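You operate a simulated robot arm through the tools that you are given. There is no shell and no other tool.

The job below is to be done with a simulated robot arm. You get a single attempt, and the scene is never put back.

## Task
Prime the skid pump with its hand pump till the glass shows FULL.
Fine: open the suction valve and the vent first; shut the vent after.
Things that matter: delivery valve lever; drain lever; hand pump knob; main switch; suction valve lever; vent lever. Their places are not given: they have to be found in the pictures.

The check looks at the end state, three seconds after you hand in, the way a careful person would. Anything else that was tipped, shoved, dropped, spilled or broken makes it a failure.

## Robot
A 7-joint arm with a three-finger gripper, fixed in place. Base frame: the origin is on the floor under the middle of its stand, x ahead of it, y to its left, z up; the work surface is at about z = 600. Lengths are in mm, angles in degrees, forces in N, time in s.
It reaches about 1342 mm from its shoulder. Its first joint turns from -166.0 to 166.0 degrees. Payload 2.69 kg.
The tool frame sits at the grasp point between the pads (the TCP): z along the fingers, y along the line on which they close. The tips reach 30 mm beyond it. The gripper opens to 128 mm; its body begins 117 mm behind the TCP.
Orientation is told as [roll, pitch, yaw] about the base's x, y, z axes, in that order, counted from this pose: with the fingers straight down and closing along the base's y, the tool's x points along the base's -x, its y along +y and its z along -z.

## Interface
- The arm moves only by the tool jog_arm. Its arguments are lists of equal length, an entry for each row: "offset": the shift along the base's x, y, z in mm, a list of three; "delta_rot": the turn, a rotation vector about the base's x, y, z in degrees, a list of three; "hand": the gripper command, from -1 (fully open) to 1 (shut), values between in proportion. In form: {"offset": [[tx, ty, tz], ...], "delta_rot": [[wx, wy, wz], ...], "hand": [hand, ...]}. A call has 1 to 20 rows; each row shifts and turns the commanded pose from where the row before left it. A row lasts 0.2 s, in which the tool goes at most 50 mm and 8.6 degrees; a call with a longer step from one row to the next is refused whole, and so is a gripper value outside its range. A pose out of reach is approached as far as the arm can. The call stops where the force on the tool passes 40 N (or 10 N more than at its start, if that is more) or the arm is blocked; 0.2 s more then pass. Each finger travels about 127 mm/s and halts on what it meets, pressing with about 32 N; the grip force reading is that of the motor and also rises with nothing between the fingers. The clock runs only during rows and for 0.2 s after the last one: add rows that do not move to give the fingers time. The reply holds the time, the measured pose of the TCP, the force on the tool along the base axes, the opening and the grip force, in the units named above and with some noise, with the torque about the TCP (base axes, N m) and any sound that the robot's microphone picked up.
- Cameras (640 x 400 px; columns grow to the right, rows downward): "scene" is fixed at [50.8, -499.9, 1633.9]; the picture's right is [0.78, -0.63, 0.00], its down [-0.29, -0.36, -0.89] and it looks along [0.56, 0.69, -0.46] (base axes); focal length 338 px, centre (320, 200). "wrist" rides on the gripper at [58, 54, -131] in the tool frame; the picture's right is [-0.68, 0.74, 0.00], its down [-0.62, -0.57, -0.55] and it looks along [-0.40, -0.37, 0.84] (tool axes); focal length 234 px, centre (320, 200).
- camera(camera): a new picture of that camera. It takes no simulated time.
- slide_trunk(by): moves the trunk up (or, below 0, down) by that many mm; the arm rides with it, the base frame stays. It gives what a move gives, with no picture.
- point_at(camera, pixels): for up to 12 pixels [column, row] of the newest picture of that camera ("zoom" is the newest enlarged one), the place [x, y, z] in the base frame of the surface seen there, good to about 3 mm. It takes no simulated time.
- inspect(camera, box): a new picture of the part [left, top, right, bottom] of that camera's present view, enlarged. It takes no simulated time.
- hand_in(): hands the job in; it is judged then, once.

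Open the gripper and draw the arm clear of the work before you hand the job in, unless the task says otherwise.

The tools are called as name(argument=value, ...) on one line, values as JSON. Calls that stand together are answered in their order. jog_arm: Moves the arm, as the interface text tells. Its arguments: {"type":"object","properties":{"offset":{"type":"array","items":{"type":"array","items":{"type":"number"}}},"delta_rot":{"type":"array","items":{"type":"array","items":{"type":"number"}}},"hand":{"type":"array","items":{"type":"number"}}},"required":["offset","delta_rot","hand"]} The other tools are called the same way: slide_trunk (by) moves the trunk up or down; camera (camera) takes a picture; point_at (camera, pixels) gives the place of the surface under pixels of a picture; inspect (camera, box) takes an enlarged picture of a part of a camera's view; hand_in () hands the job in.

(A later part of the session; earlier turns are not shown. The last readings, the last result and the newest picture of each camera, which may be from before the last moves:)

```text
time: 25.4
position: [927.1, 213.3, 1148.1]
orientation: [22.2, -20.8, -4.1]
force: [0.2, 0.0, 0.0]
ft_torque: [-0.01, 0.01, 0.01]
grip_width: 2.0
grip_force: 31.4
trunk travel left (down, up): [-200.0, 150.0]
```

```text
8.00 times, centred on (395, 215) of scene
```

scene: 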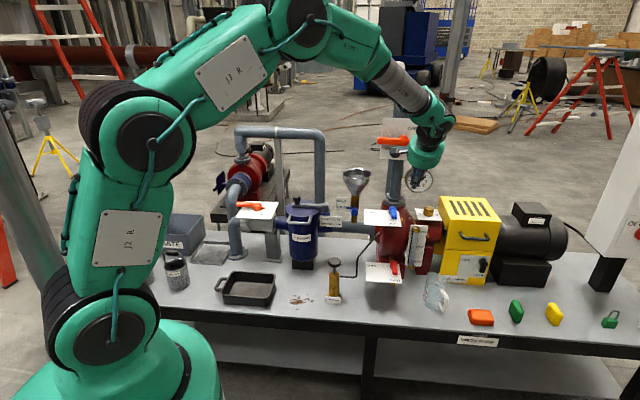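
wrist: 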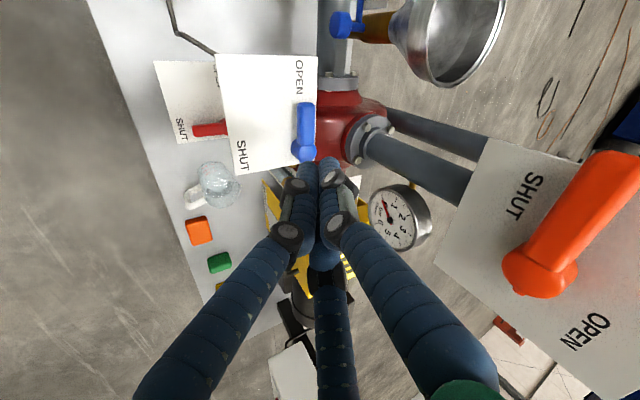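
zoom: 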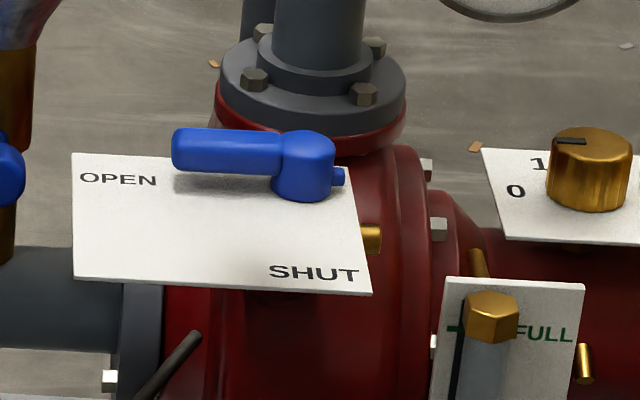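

The vent handle reads nearly parallel to the plate's long edge. For reference I'll compare with the suction lever which is at its stop, and measure both.

inspect(camera="scene", box=[225, 185, 295, 235])

inspect(camera="wrist", box=[200, 40, 360, 180])

point_at(camera="wrist", pixels=[[298, 106], [313, 107], [306, 104], [300, 120], [313, 120], [306, 128], [299, 135], [312, 135], [304, 150], [304, 160], [316, 57], [316, 155]])

```text
8.00 times, centred on (260, 210) of scene
```

zoom: 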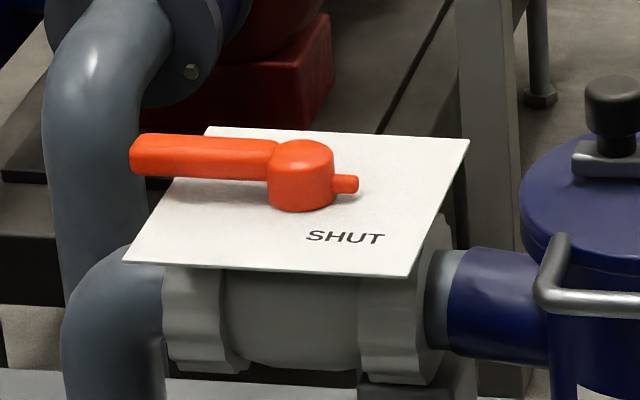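

```text
2.86 times, centred on (280, 110) of wrist
```

zoom: 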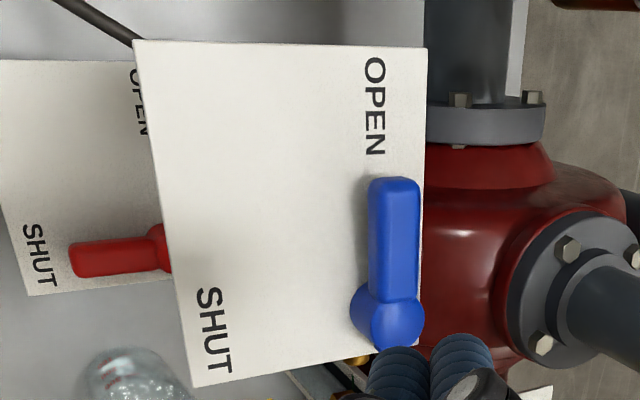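

```text
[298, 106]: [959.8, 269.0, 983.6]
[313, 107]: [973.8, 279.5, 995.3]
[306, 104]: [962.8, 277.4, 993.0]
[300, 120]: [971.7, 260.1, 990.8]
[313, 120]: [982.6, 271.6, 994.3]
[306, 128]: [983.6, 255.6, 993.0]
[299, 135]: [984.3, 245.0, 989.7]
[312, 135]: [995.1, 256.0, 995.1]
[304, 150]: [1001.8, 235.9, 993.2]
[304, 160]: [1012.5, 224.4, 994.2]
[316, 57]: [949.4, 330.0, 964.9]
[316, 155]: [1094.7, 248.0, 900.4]
```

The vent handle centerline runs from hub (547,874) to tip (487,877): fully across to OPEN. Next the hand pump: untilt the tool and move above the knob at about (777,311), opening the fingers to about 95 mm.

jog_arm(offset=[[-25, 16.3, 0], [-25, 16.3, 0], [-25, 16.3, 0], [-25, 16.3, 0], [-25, 16.3, 0], [-25, 16.3, 0], [0, 0, 0], [0, 0, 0]], delta_rot=[[-3.536, 3.536, 0], [-3.536, 3.536, 0], [-3.536, 3.536, 0], [-3.536, 3.536, 0], [-3.536, 3.536, 0], [-3.536, 3.536, 0], [0, 0, 0], [0, 0, 0]], hand=[1, 1, 1, 1, 1, -0.45, -0.45, -0.45])

camera(camera="wrist")

camera(camera="scene")

```text
time: 27.2
position: [779.2, 310.1, 1147.9]
orientation: [0.0, 0.0, 0.0]
force: [0.3, -0.7, 0.1]
ft_torque: [0.02, 0.02, 0.0]
grip_width: 92.8
grip_force: 0.1
trunk travel left (down, up): [-200.0, 150.0]
```

```text
taken
```

wrist: 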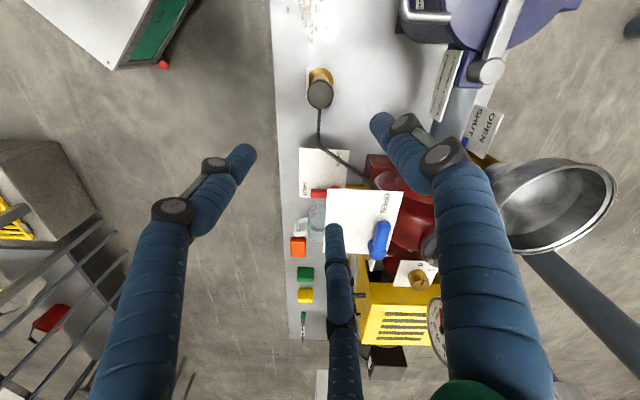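

```text
taken
```

scene: 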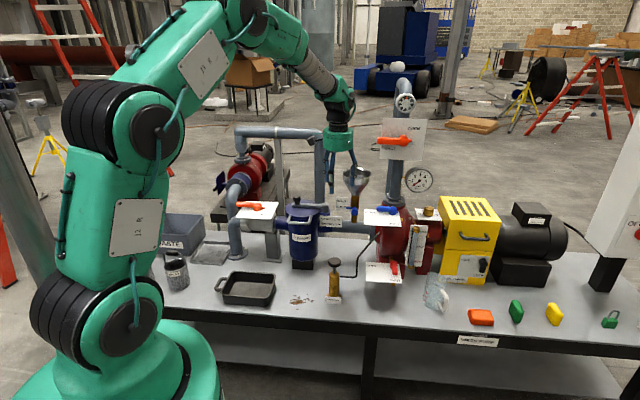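

The knob is at (320,93) in the wrist picture. Measure the knob rim, body, and the little delivery pipe.

inspect(camera="wrist", box=[270, 40, 400, 200])

point_at(camera="wrist", pixels=[[320, 93], [309, 93], [331, 93], [320, 84], [320, 104], [320, 73], [319, 120], [321, 138], [340, 155], [360, 172], [313, 86], [328, 101]])

point_at(camera="scene", pixels=[[357, 265], [358, 255], [370, 240], [378, 228], [300, 214], [330, 264], [334, 262], [339, 264], [334, 267]])

```text
2.50 times, centred on (335, 120) of wrist
```

zoom: 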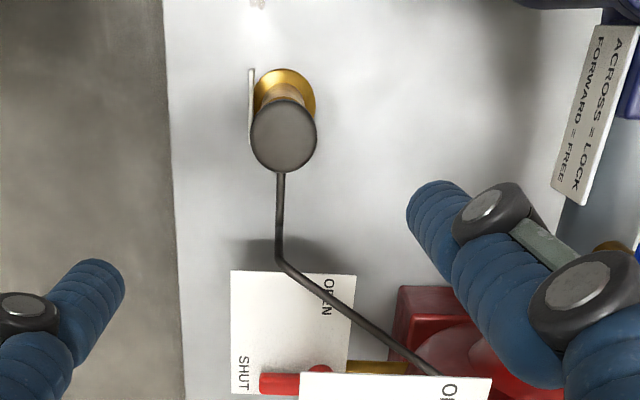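

```text
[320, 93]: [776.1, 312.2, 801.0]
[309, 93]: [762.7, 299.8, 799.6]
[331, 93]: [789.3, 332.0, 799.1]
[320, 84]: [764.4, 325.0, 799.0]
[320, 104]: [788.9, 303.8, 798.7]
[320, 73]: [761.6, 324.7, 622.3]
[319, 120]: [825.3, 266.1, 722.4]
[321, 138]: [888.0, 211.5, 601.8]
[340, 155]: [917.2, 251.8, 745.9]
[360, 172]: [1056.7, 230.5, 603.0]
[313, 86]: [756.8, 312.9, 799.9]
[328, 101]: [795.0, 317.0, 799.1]
```

```text
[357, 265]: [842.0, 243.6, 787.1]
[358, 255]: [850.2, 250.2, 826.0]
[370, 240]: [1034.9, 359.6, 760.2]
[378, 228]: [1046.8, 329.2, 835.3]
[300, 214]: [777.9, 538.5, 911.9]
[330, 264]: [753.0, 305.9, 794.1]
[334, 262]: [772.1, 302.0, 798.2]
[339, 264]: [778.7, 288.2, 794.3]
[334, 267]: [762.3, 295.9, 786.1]
```

Knob center is ≈(776,314.5), top z≈800, radius ≈24. The thin riser pipe is at ≈(845,247), 94 mm to the right, so I'll yaw the tool +45° (two fingers straddling that side) and descend to above the knob with a 77 mm opening.

jog_arm(offset=[[-1, 1.5, 0], [-1, 1.5, 0], [-1, 1.4, 0], [0, 0, -30], [0, 0, -40], [0, 0, -45], [0, 0, -45], [0, 0, -45], [0, 0, -35], [0, 0, -25], [0, 0, 0]], delta_rot=[[0, 0, 7.5], [0, 0, 7.5], [0, 0, 7.5], [0, 0, 7.5], [0, 0, 7.5], [0, 0, 7.5], [0, 0, 0], [0, 0, 0], [0, 0, 0], [0, 0, 0], [0, 0, 0]], hand=[-0.2, -0.2, -0.2, -0.2, -0.2, -0.2, -0.2, -0.2, -0.2, -0.2, -0.2])

camera(camera="wrist")

inspect(camera="scene", box=[270, 150, 430, 310])

```text
time: 29.6
position: [774.8, 313.5, 880.5]
orientation: [0.0, 0.1, 45.1]
force: [0.1, -0.3, 0.1]
ft_torque: [0.01, -0.03, -0.05]
grip_width: 77.0
grip_force: 0.0
trunk travel left (down, up): [-200.0, 150.0]
```

```text
taken
```

wrist: 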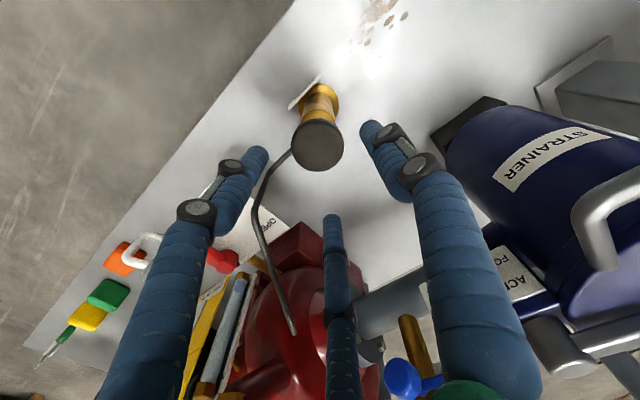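

```text
2.50 times, centred on (350, 230) of scene
```

zoom: 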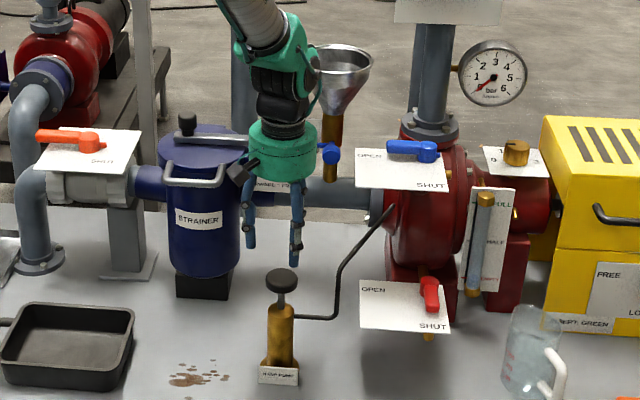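

The knob (wrist (318,145)) is centered between the fingers and the pipe passes between two fingers. Descend to bring the pads to knob height (TCP z≈800).

jog_arm(offset=[[0.5, 0.5, -20], [0.5, 0.5, -20], [0, 0, -20], [0, 0, -12], [0, 0, -8], [0, 0, 0]], delta_rot=[[0, 0, 0], [0, 0, 0], [0, 0, 0], [0, 0, 0], [0, 0, 0], [0, 0, 0]], hand=[-0.2, -0.2, -0.2, -0.2, -0.2, -0.2])

camera(camera="wrist")

inspect(camera="scene", box=[290, 190, 390, 310])

```text
time: 31.0
position: [775.9, 314.2, 803.1]
orientation: [0.0, -0.1, 45.0]
force: [0.0, 0.8, -0.9]
ft_torque: [0.01, 0.03, 0.02]
grip_width: 76.5
grip_force: 0.1
trunk travel left (down, up): [-200.0, 150.0]
```

```text
taken
```

wrist: 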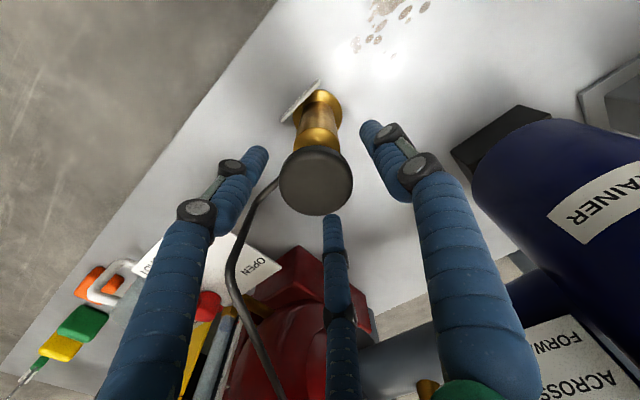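

```text
3.33 times, centred on (340, 250) of scene
```

zoom: 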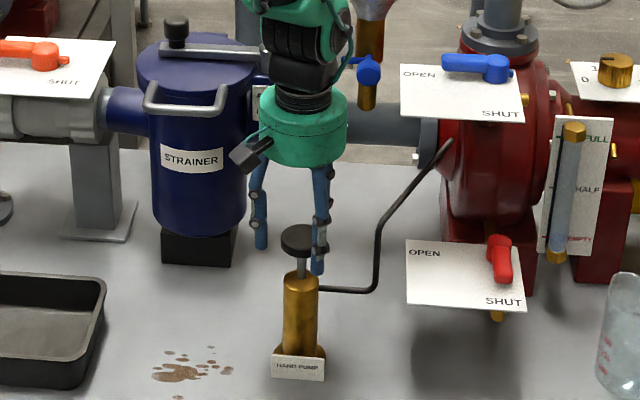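

Aligned: knob (wrist (316,180)) lies between the three fingers. Close the gripper on the knob.

jog_arm(offset=[[0, 0, -3], [0, 0, 0], [0, 0, 0], [0, 0, 0], [0, 0, 0]], delta_rot=[[0, 0, 0], [0, 0, 0], [0, 0, 0], [0, 0, 0], [0, 0, 0]], hand=[-0.2, 1, 1, 1, 1])

camera(camera="wrist")

inspect(camera="scene", box=[290, 190, 390, 310])

```text
time: 32.2
position: [777.6, 313.3, 800.3]
orientation: [0.1, 0.0, 45.0]
force: [2.6, -24.5, -1.9]
ft_torque: [-0.45, -0.08, -0.19]
grip_width: 50.9
grip_force: 32.6
trunk travel left (down, up): [-200.0, 150.0]
```

```text
taken
```

wrist: 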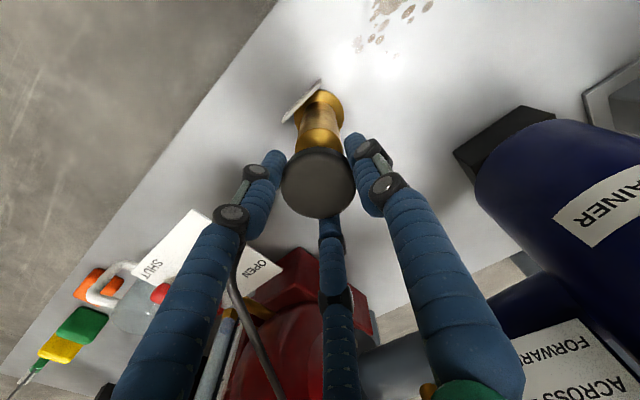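

```text
3.33 times, centred on (340, 250) of scene
```

zoom: 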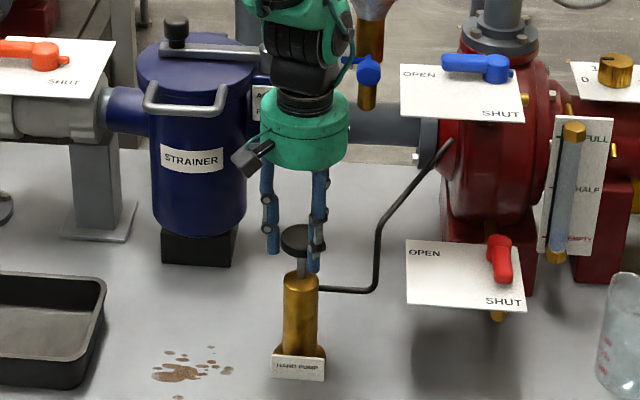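

Gripped at 50.9 mm, but a lateral −24.5 N in y shows an off-center grip. I'll shift the tool slightly in −y to relieve it.

jog_arm(offset=[[0, -1, 0], [0, -1, 0], [0, 0, 0]], delta_rot=[[0, 0, 0], [0, 0, 0], [0, 0, 0]], hand=[1, 1, 1])

```text
time: 33.0
position: [776.4, 312.2, 800.2]
orientation: [0.0, 0.0, 44.9]
force: [1.2, -12.6, -5.2]
ft_torque: [-0.03, -0.01, -0.04]
grip_width: 50.4
grip_force: 32.0
trunk travel left (down, up): [-200.0, 150.0]
```

The side load halved; another 1.5 mm in −y should bring it near zero, then I'll try a gentle downward move of the knob.

jog_arm(offset=[[0, -1, 0], [0, -0.7, 0], [0, 0, 0]], delta_rot=[[0, 0, 0], [0, 0, 0], [0, 0, 0]], hand=[1, 1, 1])

```text
time: 33.8
position: [777.3, 311.7, 801.1]
orientation: [0.1, 0.1, 45.0]
force: [-0.5, 8.6, -12.4]
ft_torque: [0.4, 0.05, 0.12]
grip_width: 49.8
grip_force: 44.6
trunk travel left (down, up): [-200.0, 150.0]
```

Side load is now small. Try pushing down in small steps while watching the vertical force.

jog_arm(offset=[[0, 0.5, -4], [0, 0, -4], [0, 0, -4], [0, 0, 0]], delta_rot=[[0, 0, 0], [0, 0, 0], [0, 0, 0], [0, 0, 0]], hand=[1, 1, 1, 1])

inspect(camera="scene", box=[290, 190, 450, 310])

```text
time: 34.8
position: [777.6, 312.2, 790.0]
orientation: [0.0, -0.1, 45.0]
force: [2.6, 7.4, 3.5]
ft_torque: [0.09, -0.22, 0.14]
grip_width: 49.9
grip_force: 45.0
trunk travel left (down, up): [-200.0, 150.0]
```

```text
3.33 times, centred on (370, 250) of scene
```

zoom: 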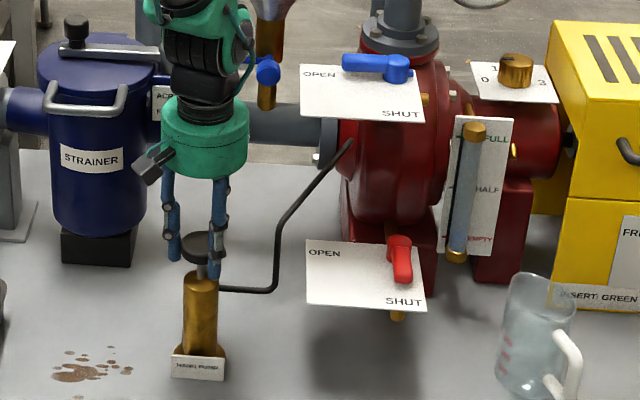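

The knob came down with the fingers (less stem visible between (202,250) and the brass top (200,272)), force only 3.5 N. Continue down gently.

jog_arm(offset=[[0, 0, -4], [0, 0, -4], [0, 0, -4], [0, 0, -3], [0, 0, 0]], delta_rot=[[0, 0, 0], [0, 0, 0], [0, 0, 0], [0, 0, 0], [0, 0, 0]], hand=[1, 1, 1, 1, 1])

inspect(camera="scene", box=[290, 190, 450, 310])

```text
time: 36.0
position: [778.8, 312.2, 775.6]
orientation: [0.1, -0.1, 44.9]
force: [12.5, 2.7, 5.3]
ft_torque: [-0.04, -0.27, 0.04]
grip_width: 49.9
grip_force: 45.1
trunk travel left (down, up): [-200.0, 150.0]
```

```text
3.33 times, centred on (370, 250) of scene
```

zoom: 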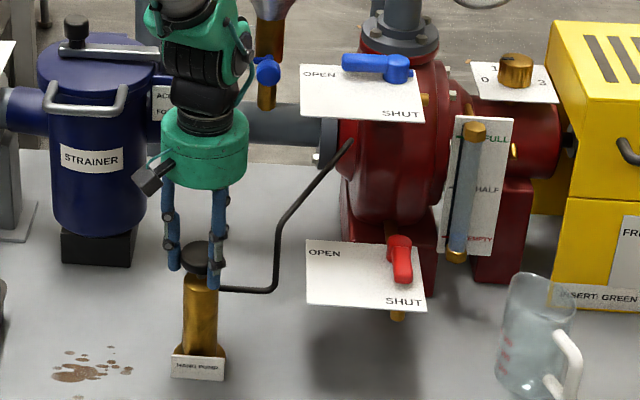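

The knob is nearly down on the body. I'll inspect the sight glass for change, then press a bit further to find the bottom.

inspect(camera="scene", box=[400, 205, 450, 280])

jog_arm(offset=[[1, 0, -2], [0, 0, -2], [0, 0, 0]], delta_rot=[[0, 0, 0], [0, 0, 0], [0, 0, 0]], hand=[1, 1, 1])

inspect(camera="scene", box=[400, 205, 450, 280])

```text
5.33 times, centred on (425, 242) of scene
```

zoom: 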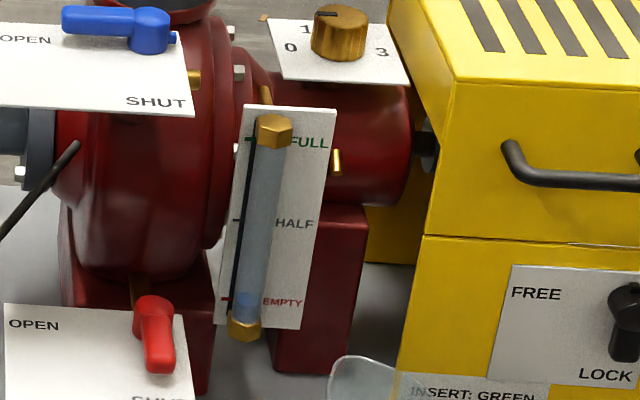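

```text
time: 36.8
position: [777.3, 312.6, 769.4]
orientation: [0.1, 0.1, 45.0]
force: [5.2, 2.1, 6.8]
ft_torque: [0.02, -0.05, 0.13]
grip_width: 50.0
grip_force: 45.6
trunk travel left (down, up): [-200.0, 150.0]
```

```text
5.33 times, centred on (425, 242) of scene
```

zoom: 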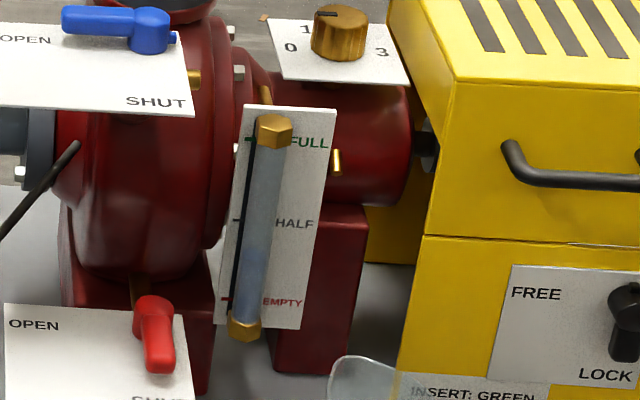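

The glass level rose from EMPTY to about one third (zoom row 245) on that down stroke. Now I draw the knob back up to its start height and check.

jog_arm(offset=[[0, 0, 5], [0, 0, 6], [0, 0, 7], [0, 0, 7], [0, 0, 6], [0, 0, 0]], delta_rot=[[0, 0, 0], [0, 0, 0], [0, 0, 0], [0, 0, 0], [0, 0, 0], [0, 0, 0]], hand=[1, 1, 1, 1, 1, 1])

inspect(camera="scene", box=[400, 205, 450, 280])

inspect(camera="scene", box=[290, 190, 450, 310])

```text
time: 38.2
position: [776.3, 310.5, 799.5]
orientation: [0.2, 0.0, 45.0]
force: [8.3, -12.2, -2.6]
ft_torque: [-0.29, -0.21, 0.12]
grip_width: 49.7
grip_force: 45.4
trunk travel left (down, up): [-200.0, 150.0]
```

```text
5.33 times, centred on (425, 242) of scene
```

zoom: 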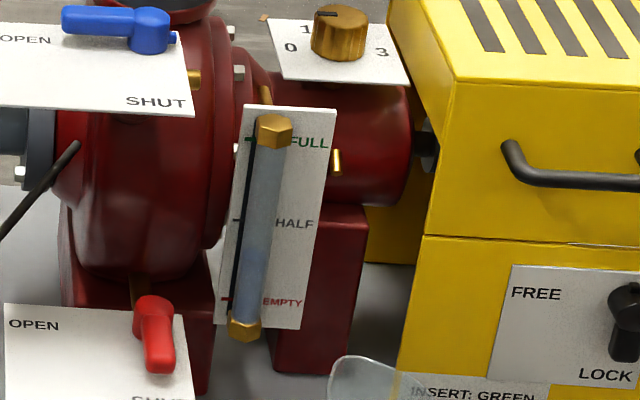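

```text
3.33 times, centred on (370, 250) of scene
```

zoom: 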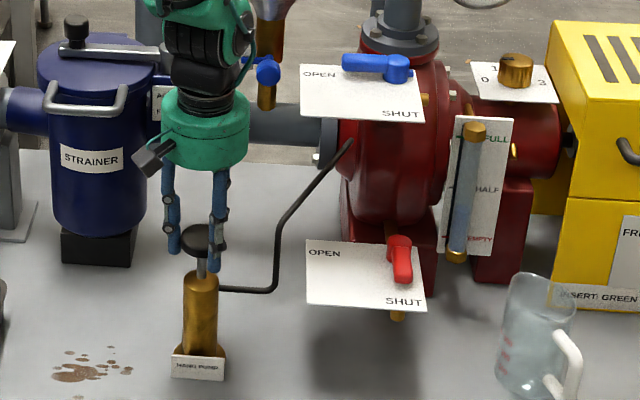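

The knob is back up and the level holds near one third. Second stroke: a slight up to be sure, then down to z≈769.

jog_arm(offset=[[0.5, -0.8, 1.5], [0, 0, -5], [0, 0, -7], [0, 0, -7], [0, 0, -6], [0, 0, -4], [0, 0, -3], [0, 0, 0]], delta_rot=[[0, 0, 0], [0, 0, 0], [0, 0, 0], [0, 0, 0], [0, 0, 0], [0, 0, 0], [0, 0, 0], [0, 0, 0]], hand=[1, 1, 1, 1, 1, 1, 1, 1])

inspect(camera="scene", box=[400, 205, 450, 280])

```text
time: 40.0
position: [778.0, 310.7, 770.7]
orientation: [0.0, 0.0, 45.0]
force: [-4.2, -4.8, 6.6]
ft_torque: [-0.02, -0.04, 0.22]
grip_width: 49.6
grip_force: 44.9
trunk travel left (down, up): [-200.0, 150.0]
```

```text
5.33 times, centred on (425, 242) of scene
```

zoom: 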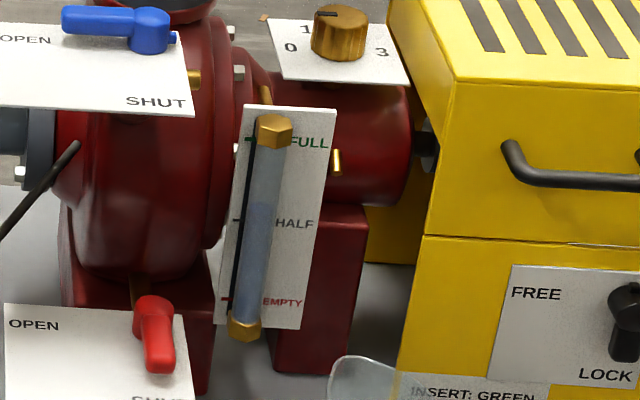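

Second stroke brought the level to just above HALF (row ≈205). Raise and stroke again.

jog_arm(offset=[[0, 0, 5], [0, 0, 6], [0, 0, 7], [0, 0, 7], [0, 0, 6], [0, 0, 0], [0, 0, -5], [0, 0, -7], [0, 0, -7], [0, 0, -6], [0, 0, -4], [0, 0, -2.5], [0, 0, 0]], delta_rot=[[0, 0, 0], [0, 0, 0], [0, 0, 0], [0, 0, 0], [0, 0, 0], [0, 0, 0], [0, 0, 0], [0, 0, 0], [0, 0, 0], [0, 0, 0], [0, 0, 0], [0, 0, 0], [0, 0, 0]], hand=[1, 1, 1, 1, 1, 1, 1, 1, 1, 1, 1, 1, 1])

inspect(camera="scene", box=[400, 205, 450, 280])

```text
time: 42.8
position: [777.8, 312.1, 770.7]
orientation: [0.0, -0.1, 45.2]
force: [-12.1, 7.7, 6.8]
ft_torque: [0.14, 0.22, 0.13]
grip_width: 49.8
grip_force: 44.2
trunk travel left (down, up): [-200.0, 150.0]
```

```text
5.33 times, centred on (425, 242) of scene
```

zoom: 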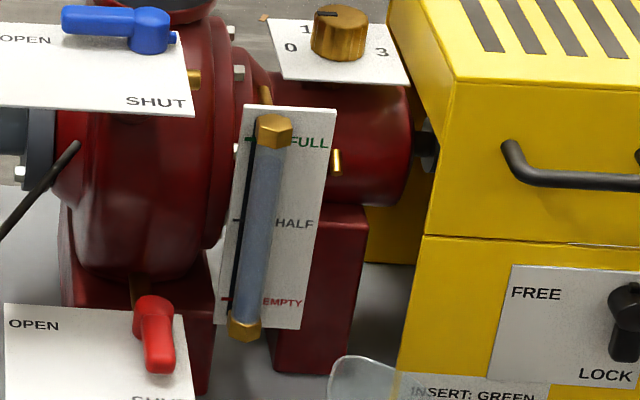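

Let me look closer at the glass to see where the level is now.

inspect(camera="scene", box=[410, 220, 440, 250])

inspect(camera="scene", box=[340, 210, 430, 300])

```text
13.33 times, centred on (425, 235) of scene
```

zoom: 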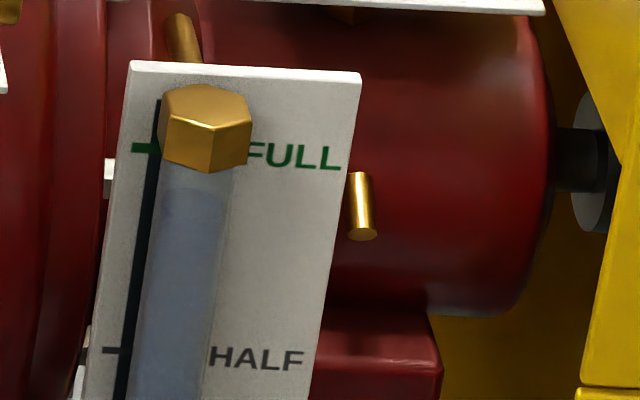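

```text
4.44 times, centred on (385, 255) of scene
```

zoom: 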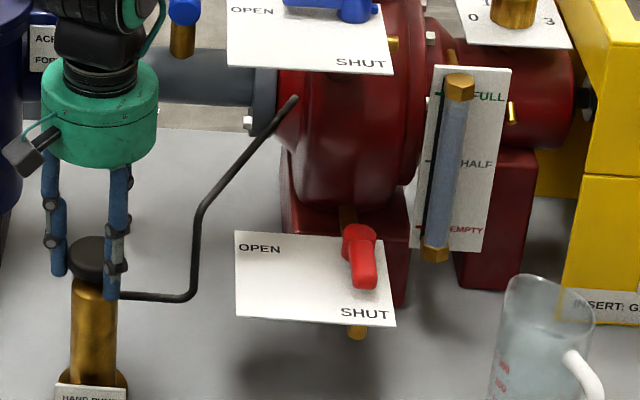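

The level is at ≈0.9, just below FULL. I raise the knob and check once more before a last stroke.

jog_arm(offset=[[0, 0, 5], [0, 0, 6], [0, 0, 7], [0, 0, 7], [0, 0, 5.5], [0, 0, 0]], delta_rot=[[0, 0, 0], [0, 0, 0], [0, 0, 0], [0, 0, 0], [0, 0, 0], [0, 0, 0]], hand=[1, 1, 1, 1, 1, 1])

inspect(camera="scene", box=[410, 220, 440, 250])

```text
time: 44.2
position: [778.1, 313.1, 800.2]
orientation: [0.0, 0.0, 45.0]
force: [-17.2, 2.2, 1.1]
ft_torque: [-0.11, 0.29, 0.17]
grip_width: 49.8
grip_force: 45.2
trunk travel left (down, up): [-200.0, 150.0]
```

```text
13.33 times, centred on (425, 235) of scene
```

zoom: 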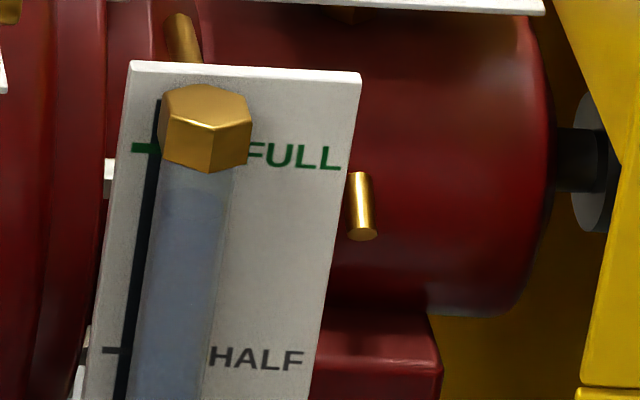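

Level still just under FULL (row 190 vs. mark 147). I do one more down stroke, correcting the side load slightly.

jog_arm(offset=[[-1, 0, 0.5], [0, 0, -5], [0, 0, -7], [0, 0, -7], [0, 0, -6], [0, 0, -4], [0, 0, -2], [0, 0, 0]], delta_rot=[[0, 0, 0], [0, 0, 0], [0, 0, 0], [0, 0, 0], [0, 0, 0], [0, 0, 0], [0, 0, 0], [0, 0, 0]], hand=[1, 1, 1, 1, 1, 1, 1, 1])

inspect(camera="scene", box=[410, 220, 440, 250])

inspect(camera="scene", box=[340, 200, 440, 300])

```text
time: 46.0
position: [777.0, 311.1, 770.4]
orientation: [0.1, -0.1, 45.1]
force: [-8.6, 22.0, 6.6]
ft_torque: [0.68, 0.08, 0.08]
grip_width: 49.6
grip_force: 45.4
trunk travel left (down, up): [-200.0, 150.0]
```

```text
13.33 times, centred on (425, 235) of scene
```

zoom: 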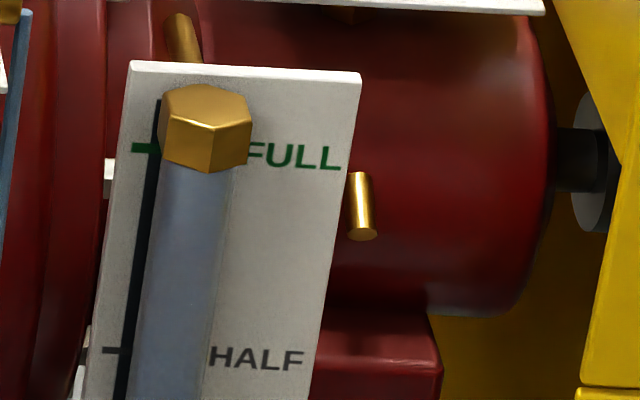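

```text
4.00 times, centred on (390, 250) of scene
```

zoom: 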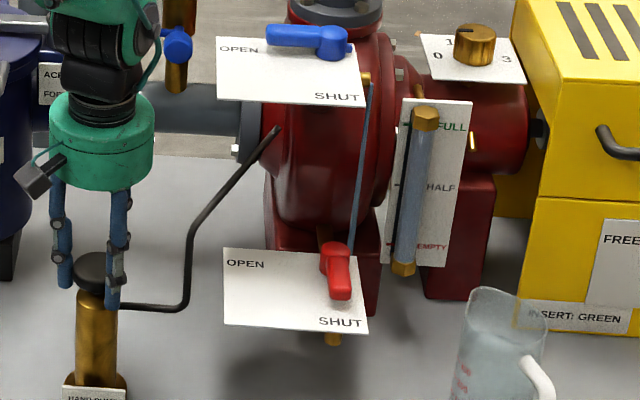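

The glass is full to the FULL mark and water now runs from the vent spout ((368,75)→(350,260) in the zoom), so the vent should be shut promptly. I release the knob, rise straight up and go to the vent, closing the fingers and tilting 30° on the way.

jog_arm(offset=[[0, 0, 0], [0, 0, 0], [0, 0, 35], [0, 0, 45], [0, 0, 45], [0, 0, 45], [0, 0, 45], [0, 0, 45], [28.3, -19.8, 20], [28.3, -19.8, 20], [28.3, -19.8, 20], [28.3, -19.8, 20], [28.3, -19.8, 20], [0, 0, 0]], delta_rot=[[0, 0, 0], [0, 0, 0], [0, 0, 0], [0, 0, 0], [0, 0, 0], [0, 0, 0], [0, 0, 0], [0, 0, 0], [4.243, -4.243, 0], [4.243, -4.243, 0], [4.243, -4.243, 0], [4.243, -4.243, 0], [4.243, -4.243, 0], [0, 0, 0]], hand=[-0.2, -0.2, -0.2, -0.2, 1, 1, 1, 1, 1, 1, 1, 1, 1, 1])

camera(camera="wrist")

inspect(camera="scene", box=[310, 150, 450, 310])

```text
time: 49.0
position: [915.3, 210.0, 1133.8]
orientation: [0.0, -30.1, 45.0]
force: [0.2, -0.2, 0.2]
ft_torque: [0.06, 0.0, 0.04]
grip_width: 2.0
grip_force: 31.1
trunk travel left (down, up): [-200.0, 150.0]
```

```text
taken
```

wrist: 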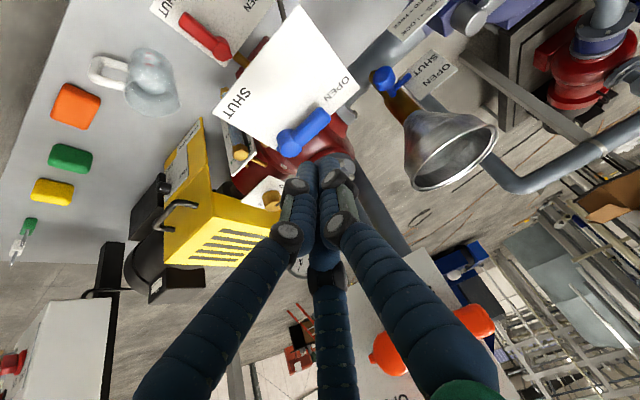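

```text
2.50 times, centred on (380, 230) of scene
```

zoom: 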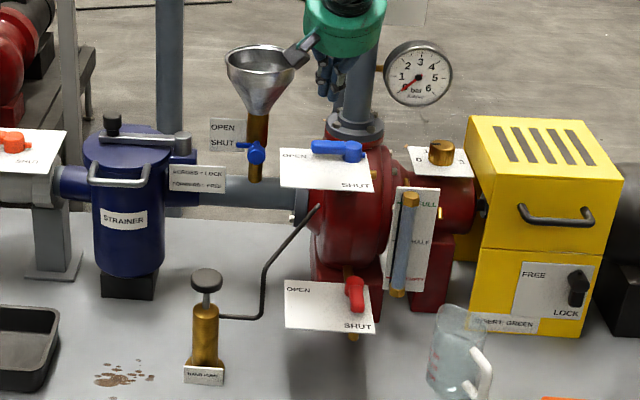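

The knob sprang back up on release, the stream has stopped and the glass reads full. Now I measure the space behind the vent handle (wrist (305,133)): handle, plate far edge, casing and flange.

inspect(camera="wrist", box=[200, 0, 400, 200])

point_at(camera="wrist", pixels=[[290, 143], [300, 137], [308, 128], [325, 117], [318, 113], [325, 124], [315, 132], [356, 88], [335, 112], [330, 140], [345, 135], [345, 120]])

point_at(camera="scene", pixels=[[395, 203], [388, 204], [398, 198], [385, 200], [402, 205], [397, 182], [390, 196]])

```text
2.00 times, centred on (300, 100) of wrist
```

zoom: 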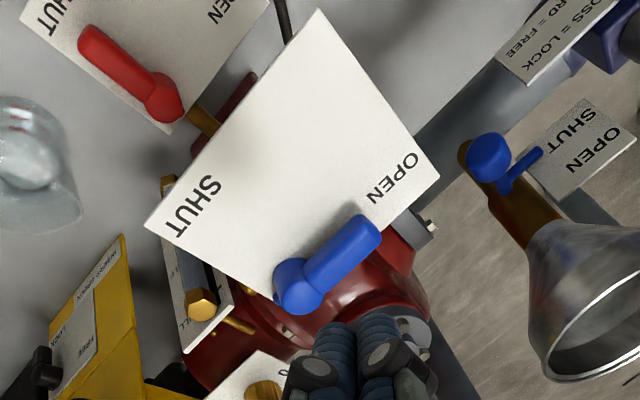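

```text
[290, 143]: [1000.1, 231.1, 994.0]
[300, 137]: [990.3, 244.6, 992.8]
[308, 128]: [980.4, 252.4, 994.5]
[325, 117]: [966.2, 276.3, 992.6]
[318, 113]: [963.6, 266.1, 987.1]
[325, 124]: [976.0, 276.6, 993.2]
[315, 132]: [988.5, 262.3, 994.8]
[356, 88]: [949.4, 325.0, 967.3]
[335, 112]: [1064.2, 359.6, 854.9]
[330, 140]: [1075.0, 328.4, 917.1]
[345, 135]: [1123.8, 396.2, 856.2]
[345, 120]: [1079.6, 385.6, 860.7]
```

```text
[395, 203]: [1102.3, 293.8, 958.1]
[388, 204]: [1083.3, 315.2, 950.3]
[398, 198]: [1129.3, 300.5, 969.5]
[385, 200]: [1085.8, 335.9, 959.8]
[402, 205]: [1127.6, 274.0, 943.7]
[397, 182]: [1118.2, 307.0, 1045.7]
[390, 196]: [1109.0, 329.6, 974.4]
```

Behind the handle (far face b≈886) the space is free until b≈985 above z≈960. I'll pass low over the handle, staying below the delivery lever, to a spot behind the vent handle.

jog_arm(offset=[[16.5, 13.7, -26], [16.5, 13.7, -26], [16.5, 13.7, -26], [12.3, 12.3, -3.3], [12.3, 12.3, -3.3], [12.3, 12.3, -3.3], [0, 0, 0]], delta_rot=[[0, 0, 0], [0, 0, 0], [0, 0, 0], [0, 0, 0], [0, 0, 0], [0, 0, 0], [0, 0, 0]], hand=[1, 1, 1, 1, 1, 1, 1])

camera(camera="wrist")

inspect(camera="scene", box=[340, 100, 460, 240])

```text
time: 50.6
position: [1006.0, 289.5, 1042.1]
orientation: [0.1, -30.0, 45.0]
force: [0.7, 0.8, -0.6]
ft_torque: [-0.02, -0.01, 0.0]
grip_width: 2.0
grip_force: 31.0
trunk travel left (down, up): [-200.0, 150.0]
```

```text
taken
```

wrist: 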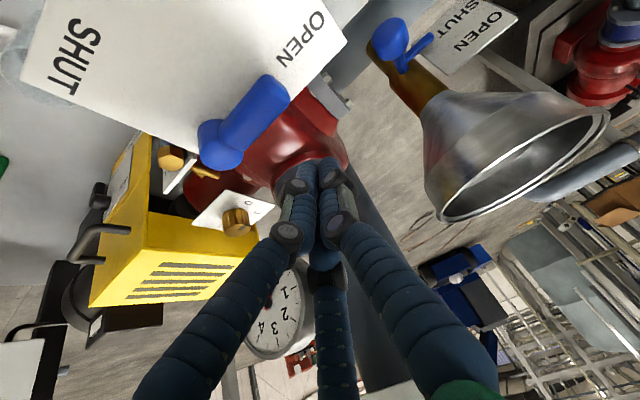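

```text
2.86 times, centred on (400, 170) of scene
```

zoom: 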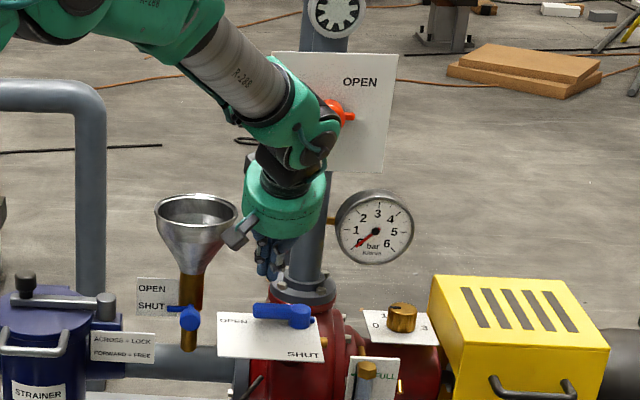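

Now behind the handle with no contact. Descend straight down to z≈1008.

jog_arm(offset=[[0, 0, -12], [0, 0, -12], [0, 0, -10], [0, 0, 0]], delta_rot=[[0, 0, 0], [0, 0, 0], [0, 0, 0], [0, 0, 0]], hand=[1, 1, 1, 1])

inspect(camera="wrist", box=[160, 40, 400, 220])

inspect(camera="scene", box=[350, 150, 440, 240])

```text
time: 51.6
position: [1005.1, 289.3, 1007.9]
orientation: [0.0, -30.1, 45.0]
force: [0.3, -0.1, 0.2]
ft_torque: [0.02, -0.03, -0.04]
grip_width: 1.7
grip_force: 32.1
trunk travel left (down, up): [-200.0, 150.0]
```

```text
2.22 times, centred on (280, 130) of wrist
```

zoom: 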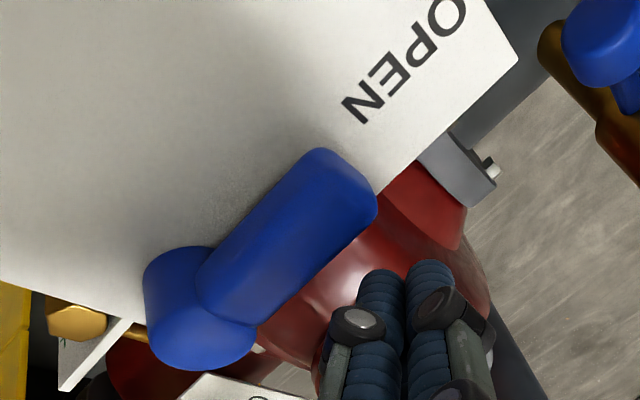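

```text
4.44 times, centred on (395, 195) of scene
```

zoom: 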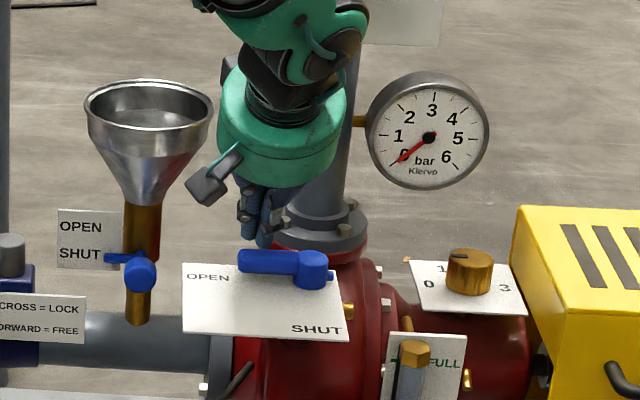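

Ready behind the handle. Push it along the arc back toward SHUT, first half.

jog_arm(offset=[[-8.2, -7.4, 0], [-8.1, -7.4, 0], [-6.4, -2.1, 0], [-6.3, -2, 0], [-5.6, -3.6, 0], [-5.6, -3.6, 0], [-4.5, -5, 0], [-4.4, -4.9, 0], [0, 0, 0]], delta_rot=[[0, 0, 0], [0, 0, 0], [0, 0, 0], [0, 0, 0], [0, 0, 0], [0, 0, 0], [0, 0, 0], [0, 0, 0], [0, 0, 0]], hand=[1, 1, 1, 1, 1, 1, 1, 1, 1])

inspect(camera="wrist", box=[160, 40, 400, 220])

inspect(camera="scene", box=[350, 150, 440, 240])

```text
time: 53.6
position: [955.2, 255.3, 1007.6]
orientation: [0.2, -30.0, 45.0]
force: [0.1, -0.1, 0.0]
ft_torque: [-0.01, 0.03, 0.01]
grip_width: 2.0
grip_force: 31.4
trunk travel left (down, up): [-200.0, 150.0]
```

```text
2.22 times, centred on (280, 130) of wrist
```

zoom: 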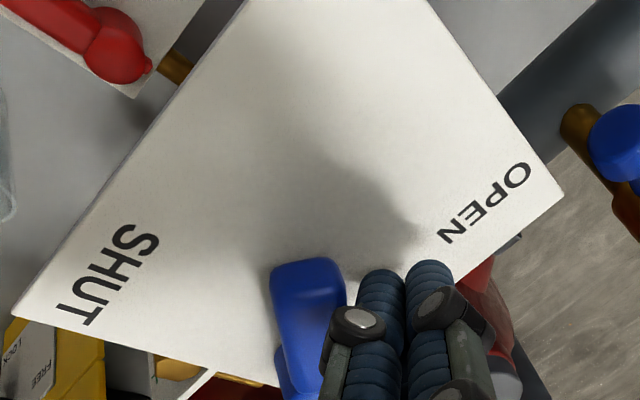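

```text
4.44 times, centred on (395, 195) of scene
```

zoom: 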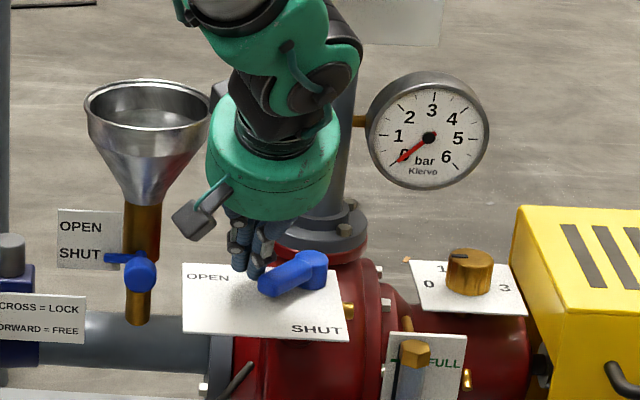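

Half-way closed. Continue to SHUT.

jog_arm(offset=[[-3.1, -6, 0], [-3, -5.9, 0], [-1.4, -6.5, 0], [-1.4, -6.5, 0], [0.3, -6.7, 0], [0.4, -6.6, 0], [0, 0, 0]], delta_rot=[[0, 0, 0], [0, 0, 0], [0, 0, 0], [0, 0, 0], [0, 0, 0], [0, 0, 0], [0, 0, 0]], hand=[1, 1, 1, 1, 1, 1, 1])

inspect(camera="wrist", box=[160, 40, 400, 220])

inspect(camera="scene", box=[350, 150, 440, 240])

```text
time: 55.2
position: [947.7, 216.9, 1008.5]
orientation: [0.0, -30.1, 45.0]
force: [0.7, -1.3, 0.1]
ft_torque: [0.0, 0.0, 0.0]
grip_width: 2.0
grip_force: 31.4
trunk travel left (down, up): [-200.0, 150.0]
```

```text
2.22 times, centred on (280, 130) of wrist
```

zoom: 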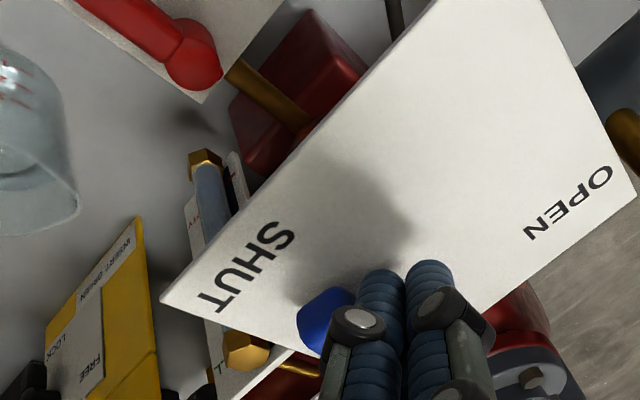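

```text
4.44 times, centred on (395, 195) of scene
```

zoom: 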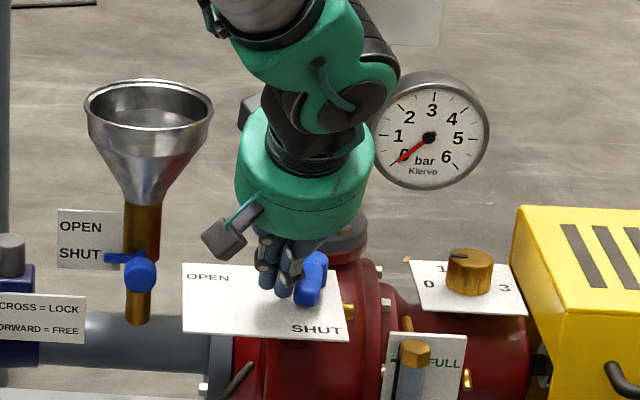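

Nearly there: handle tip at scene ≈392 vs 394 originally, so a few degrees short. I nudge it rightward in small steps.

jog_arm(offset=[[1.2, -1.2, 0], [1.2, -1.2, 0], [1.2, -1.2, 0], [0, 0, 0]], delta_rot=[[0, 0, 0], [0, 0, 0], [0, 0, 0], [0, 0, 0]], hand=[1, 1, 1, 1])

inspect(camera="scene", box=[370, 195, 430, 235])

```text
time: 56.2
position: [950.6, 212.8, 1008.1]
orientation: [-0.1, -30.0, 45.1]
force: [-0.9, 0.6, -0.2]
ft_torque: [-0.02, -0.01, -0.02]
grip_width: 2.1
grip_force: 30.9
trunk travel left (down, up): [-200.0, 150.0]
```

```text
10.00 times, centred on (400, 215) of scene
```

zoom: 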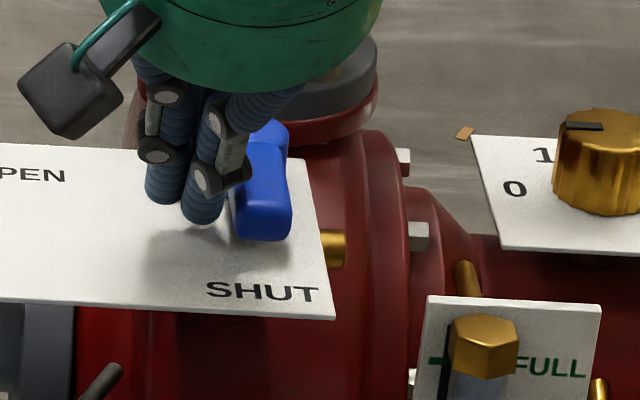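

The handle now matches its original SHUT picture (tip spanning x 232–293). A last tiny nudge to confirm the stop.

jog_arm(offset=[[1, -1, 0], [0.8, -0.8, 0], [0, 0, 0]], delta_rot=[[0, 0, 0], [0, 0, 0], [0, 0, 0]], hand=[1, 1, 1])

inspect(camera="scene", box=[370, 195, 430, 235])

```text
time: 57.0
position: [954.9, 210.1, 1007.4]
orientation: [0.0, -30.0, 45.0]
force: [0.2, 0.0, 0.4]
ft_torque: [-0.01, -0.01, 0.02]
grip_width: 2.1
grip_force: 31.5
trunk travel left (down, up): [-200.0, 150.0]
```

```text
10.00 times, centred on (400, 215) of scene
```

zoom: 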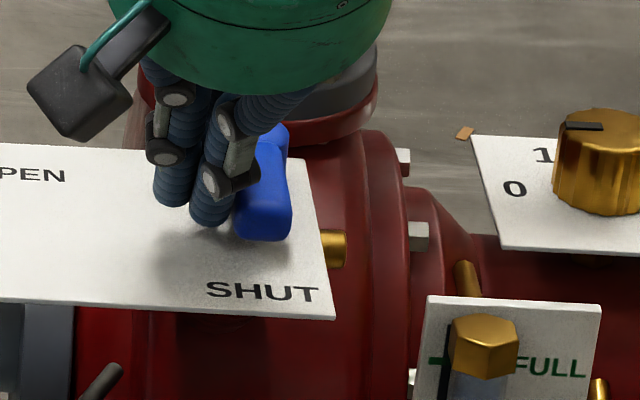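

The handle's right edge stays at x≈293, same as at the start. One more 2 mm push will tell whether it's hard on the stop.

jog_arm(offset=[[1, -1, 0], [1, -1, 0], [0, 0, 0]], delta_rot=[[0, 0, 0], [0, 0, 0], [0, 0, 0]], hand=[1, 1, 1])

inspect(camera="scene", box=[370, 195, 430, 235])

```text
time: 57.8
position: [953.8, 209.1, 1008.4]
orientation: [0.2, -29.9, 45.1]
force: [-12.3, 15.0, 2.0]
ft_torque: [0.25, 0.21, 0.24]
grip_width: 2.1
grip_force: 31.3
trunk travel left (down, up): [-200.0, 150.0]
```

```text
10.00 times, centred on (400, 215) of scene
```

zoom: 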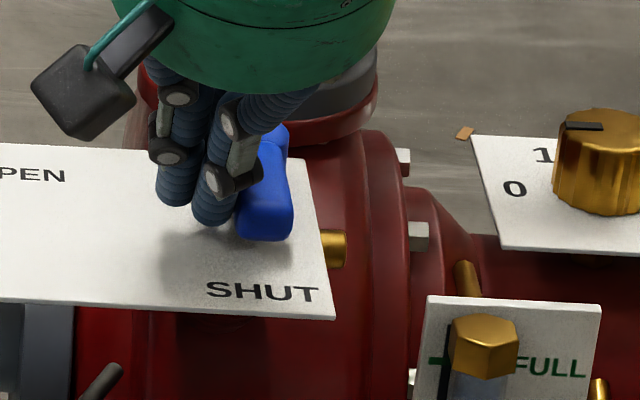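

A 19 N reaction confirms the vent is on its SHUT stop. Back off left, then lift and retreat toward the operator side.

jog_arm(offset=[[-6, 6, 0], [-8, 4, 10], [-15, -10, 30], [-20, -20, 35], [-25, -25, 30], [-25, -25, 30], [-25, -25, 30], [-25, -25, 20], [0, 0, 0]], delta_rot=[[0, 0, 0], [0, 0, 0], [0, 0, 0], [0, 0, 0], [0, 0, 0], [0, 0, 0], [0, 0, 0], [0, 0, 0], [0, 0, 0]], hand=[1, 1, 1, 1, 1, 1, 1, 1, 1])

camera(camera="scene")

inspect(camera="scene", box=[340, 190, 460, 300])

inspect(camera="scene", box=[410, 220, 440, 250])

```text
time: 59.8
position: [805.9, 88.1, 1194.1]
orientation: [0.0, -30.1, 45.1]
force: [-0.3, 0.1, 0.6]
ft_torque: [-0.01, 0.0, -0.02]
grip_width: 2.0
grip_force: 31.4
trunk travel left (down, up): [-200.0, 150.0]
```

```text
taken
```

scene: 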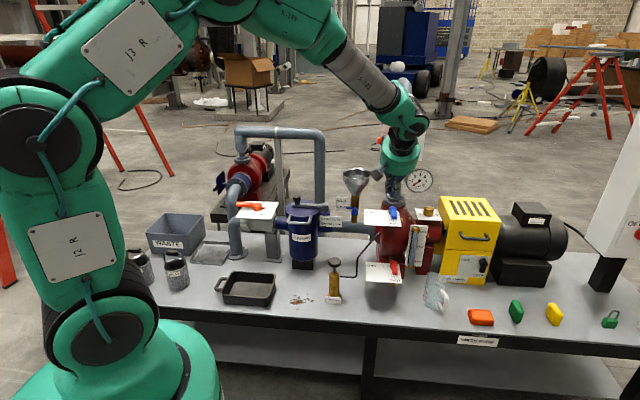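

```text
3.64 times, centred on (400, 245) of scene
```

zoom: 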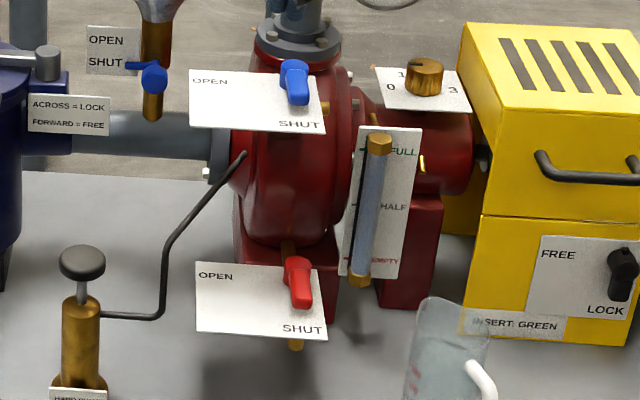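

```text
13.33 times, centred on (425, 235) of scene
```

zoom: 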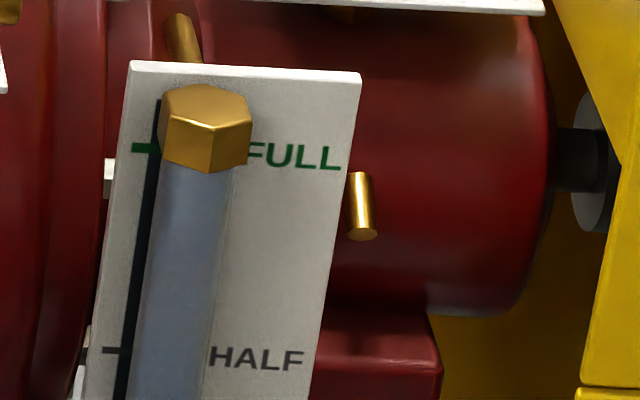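

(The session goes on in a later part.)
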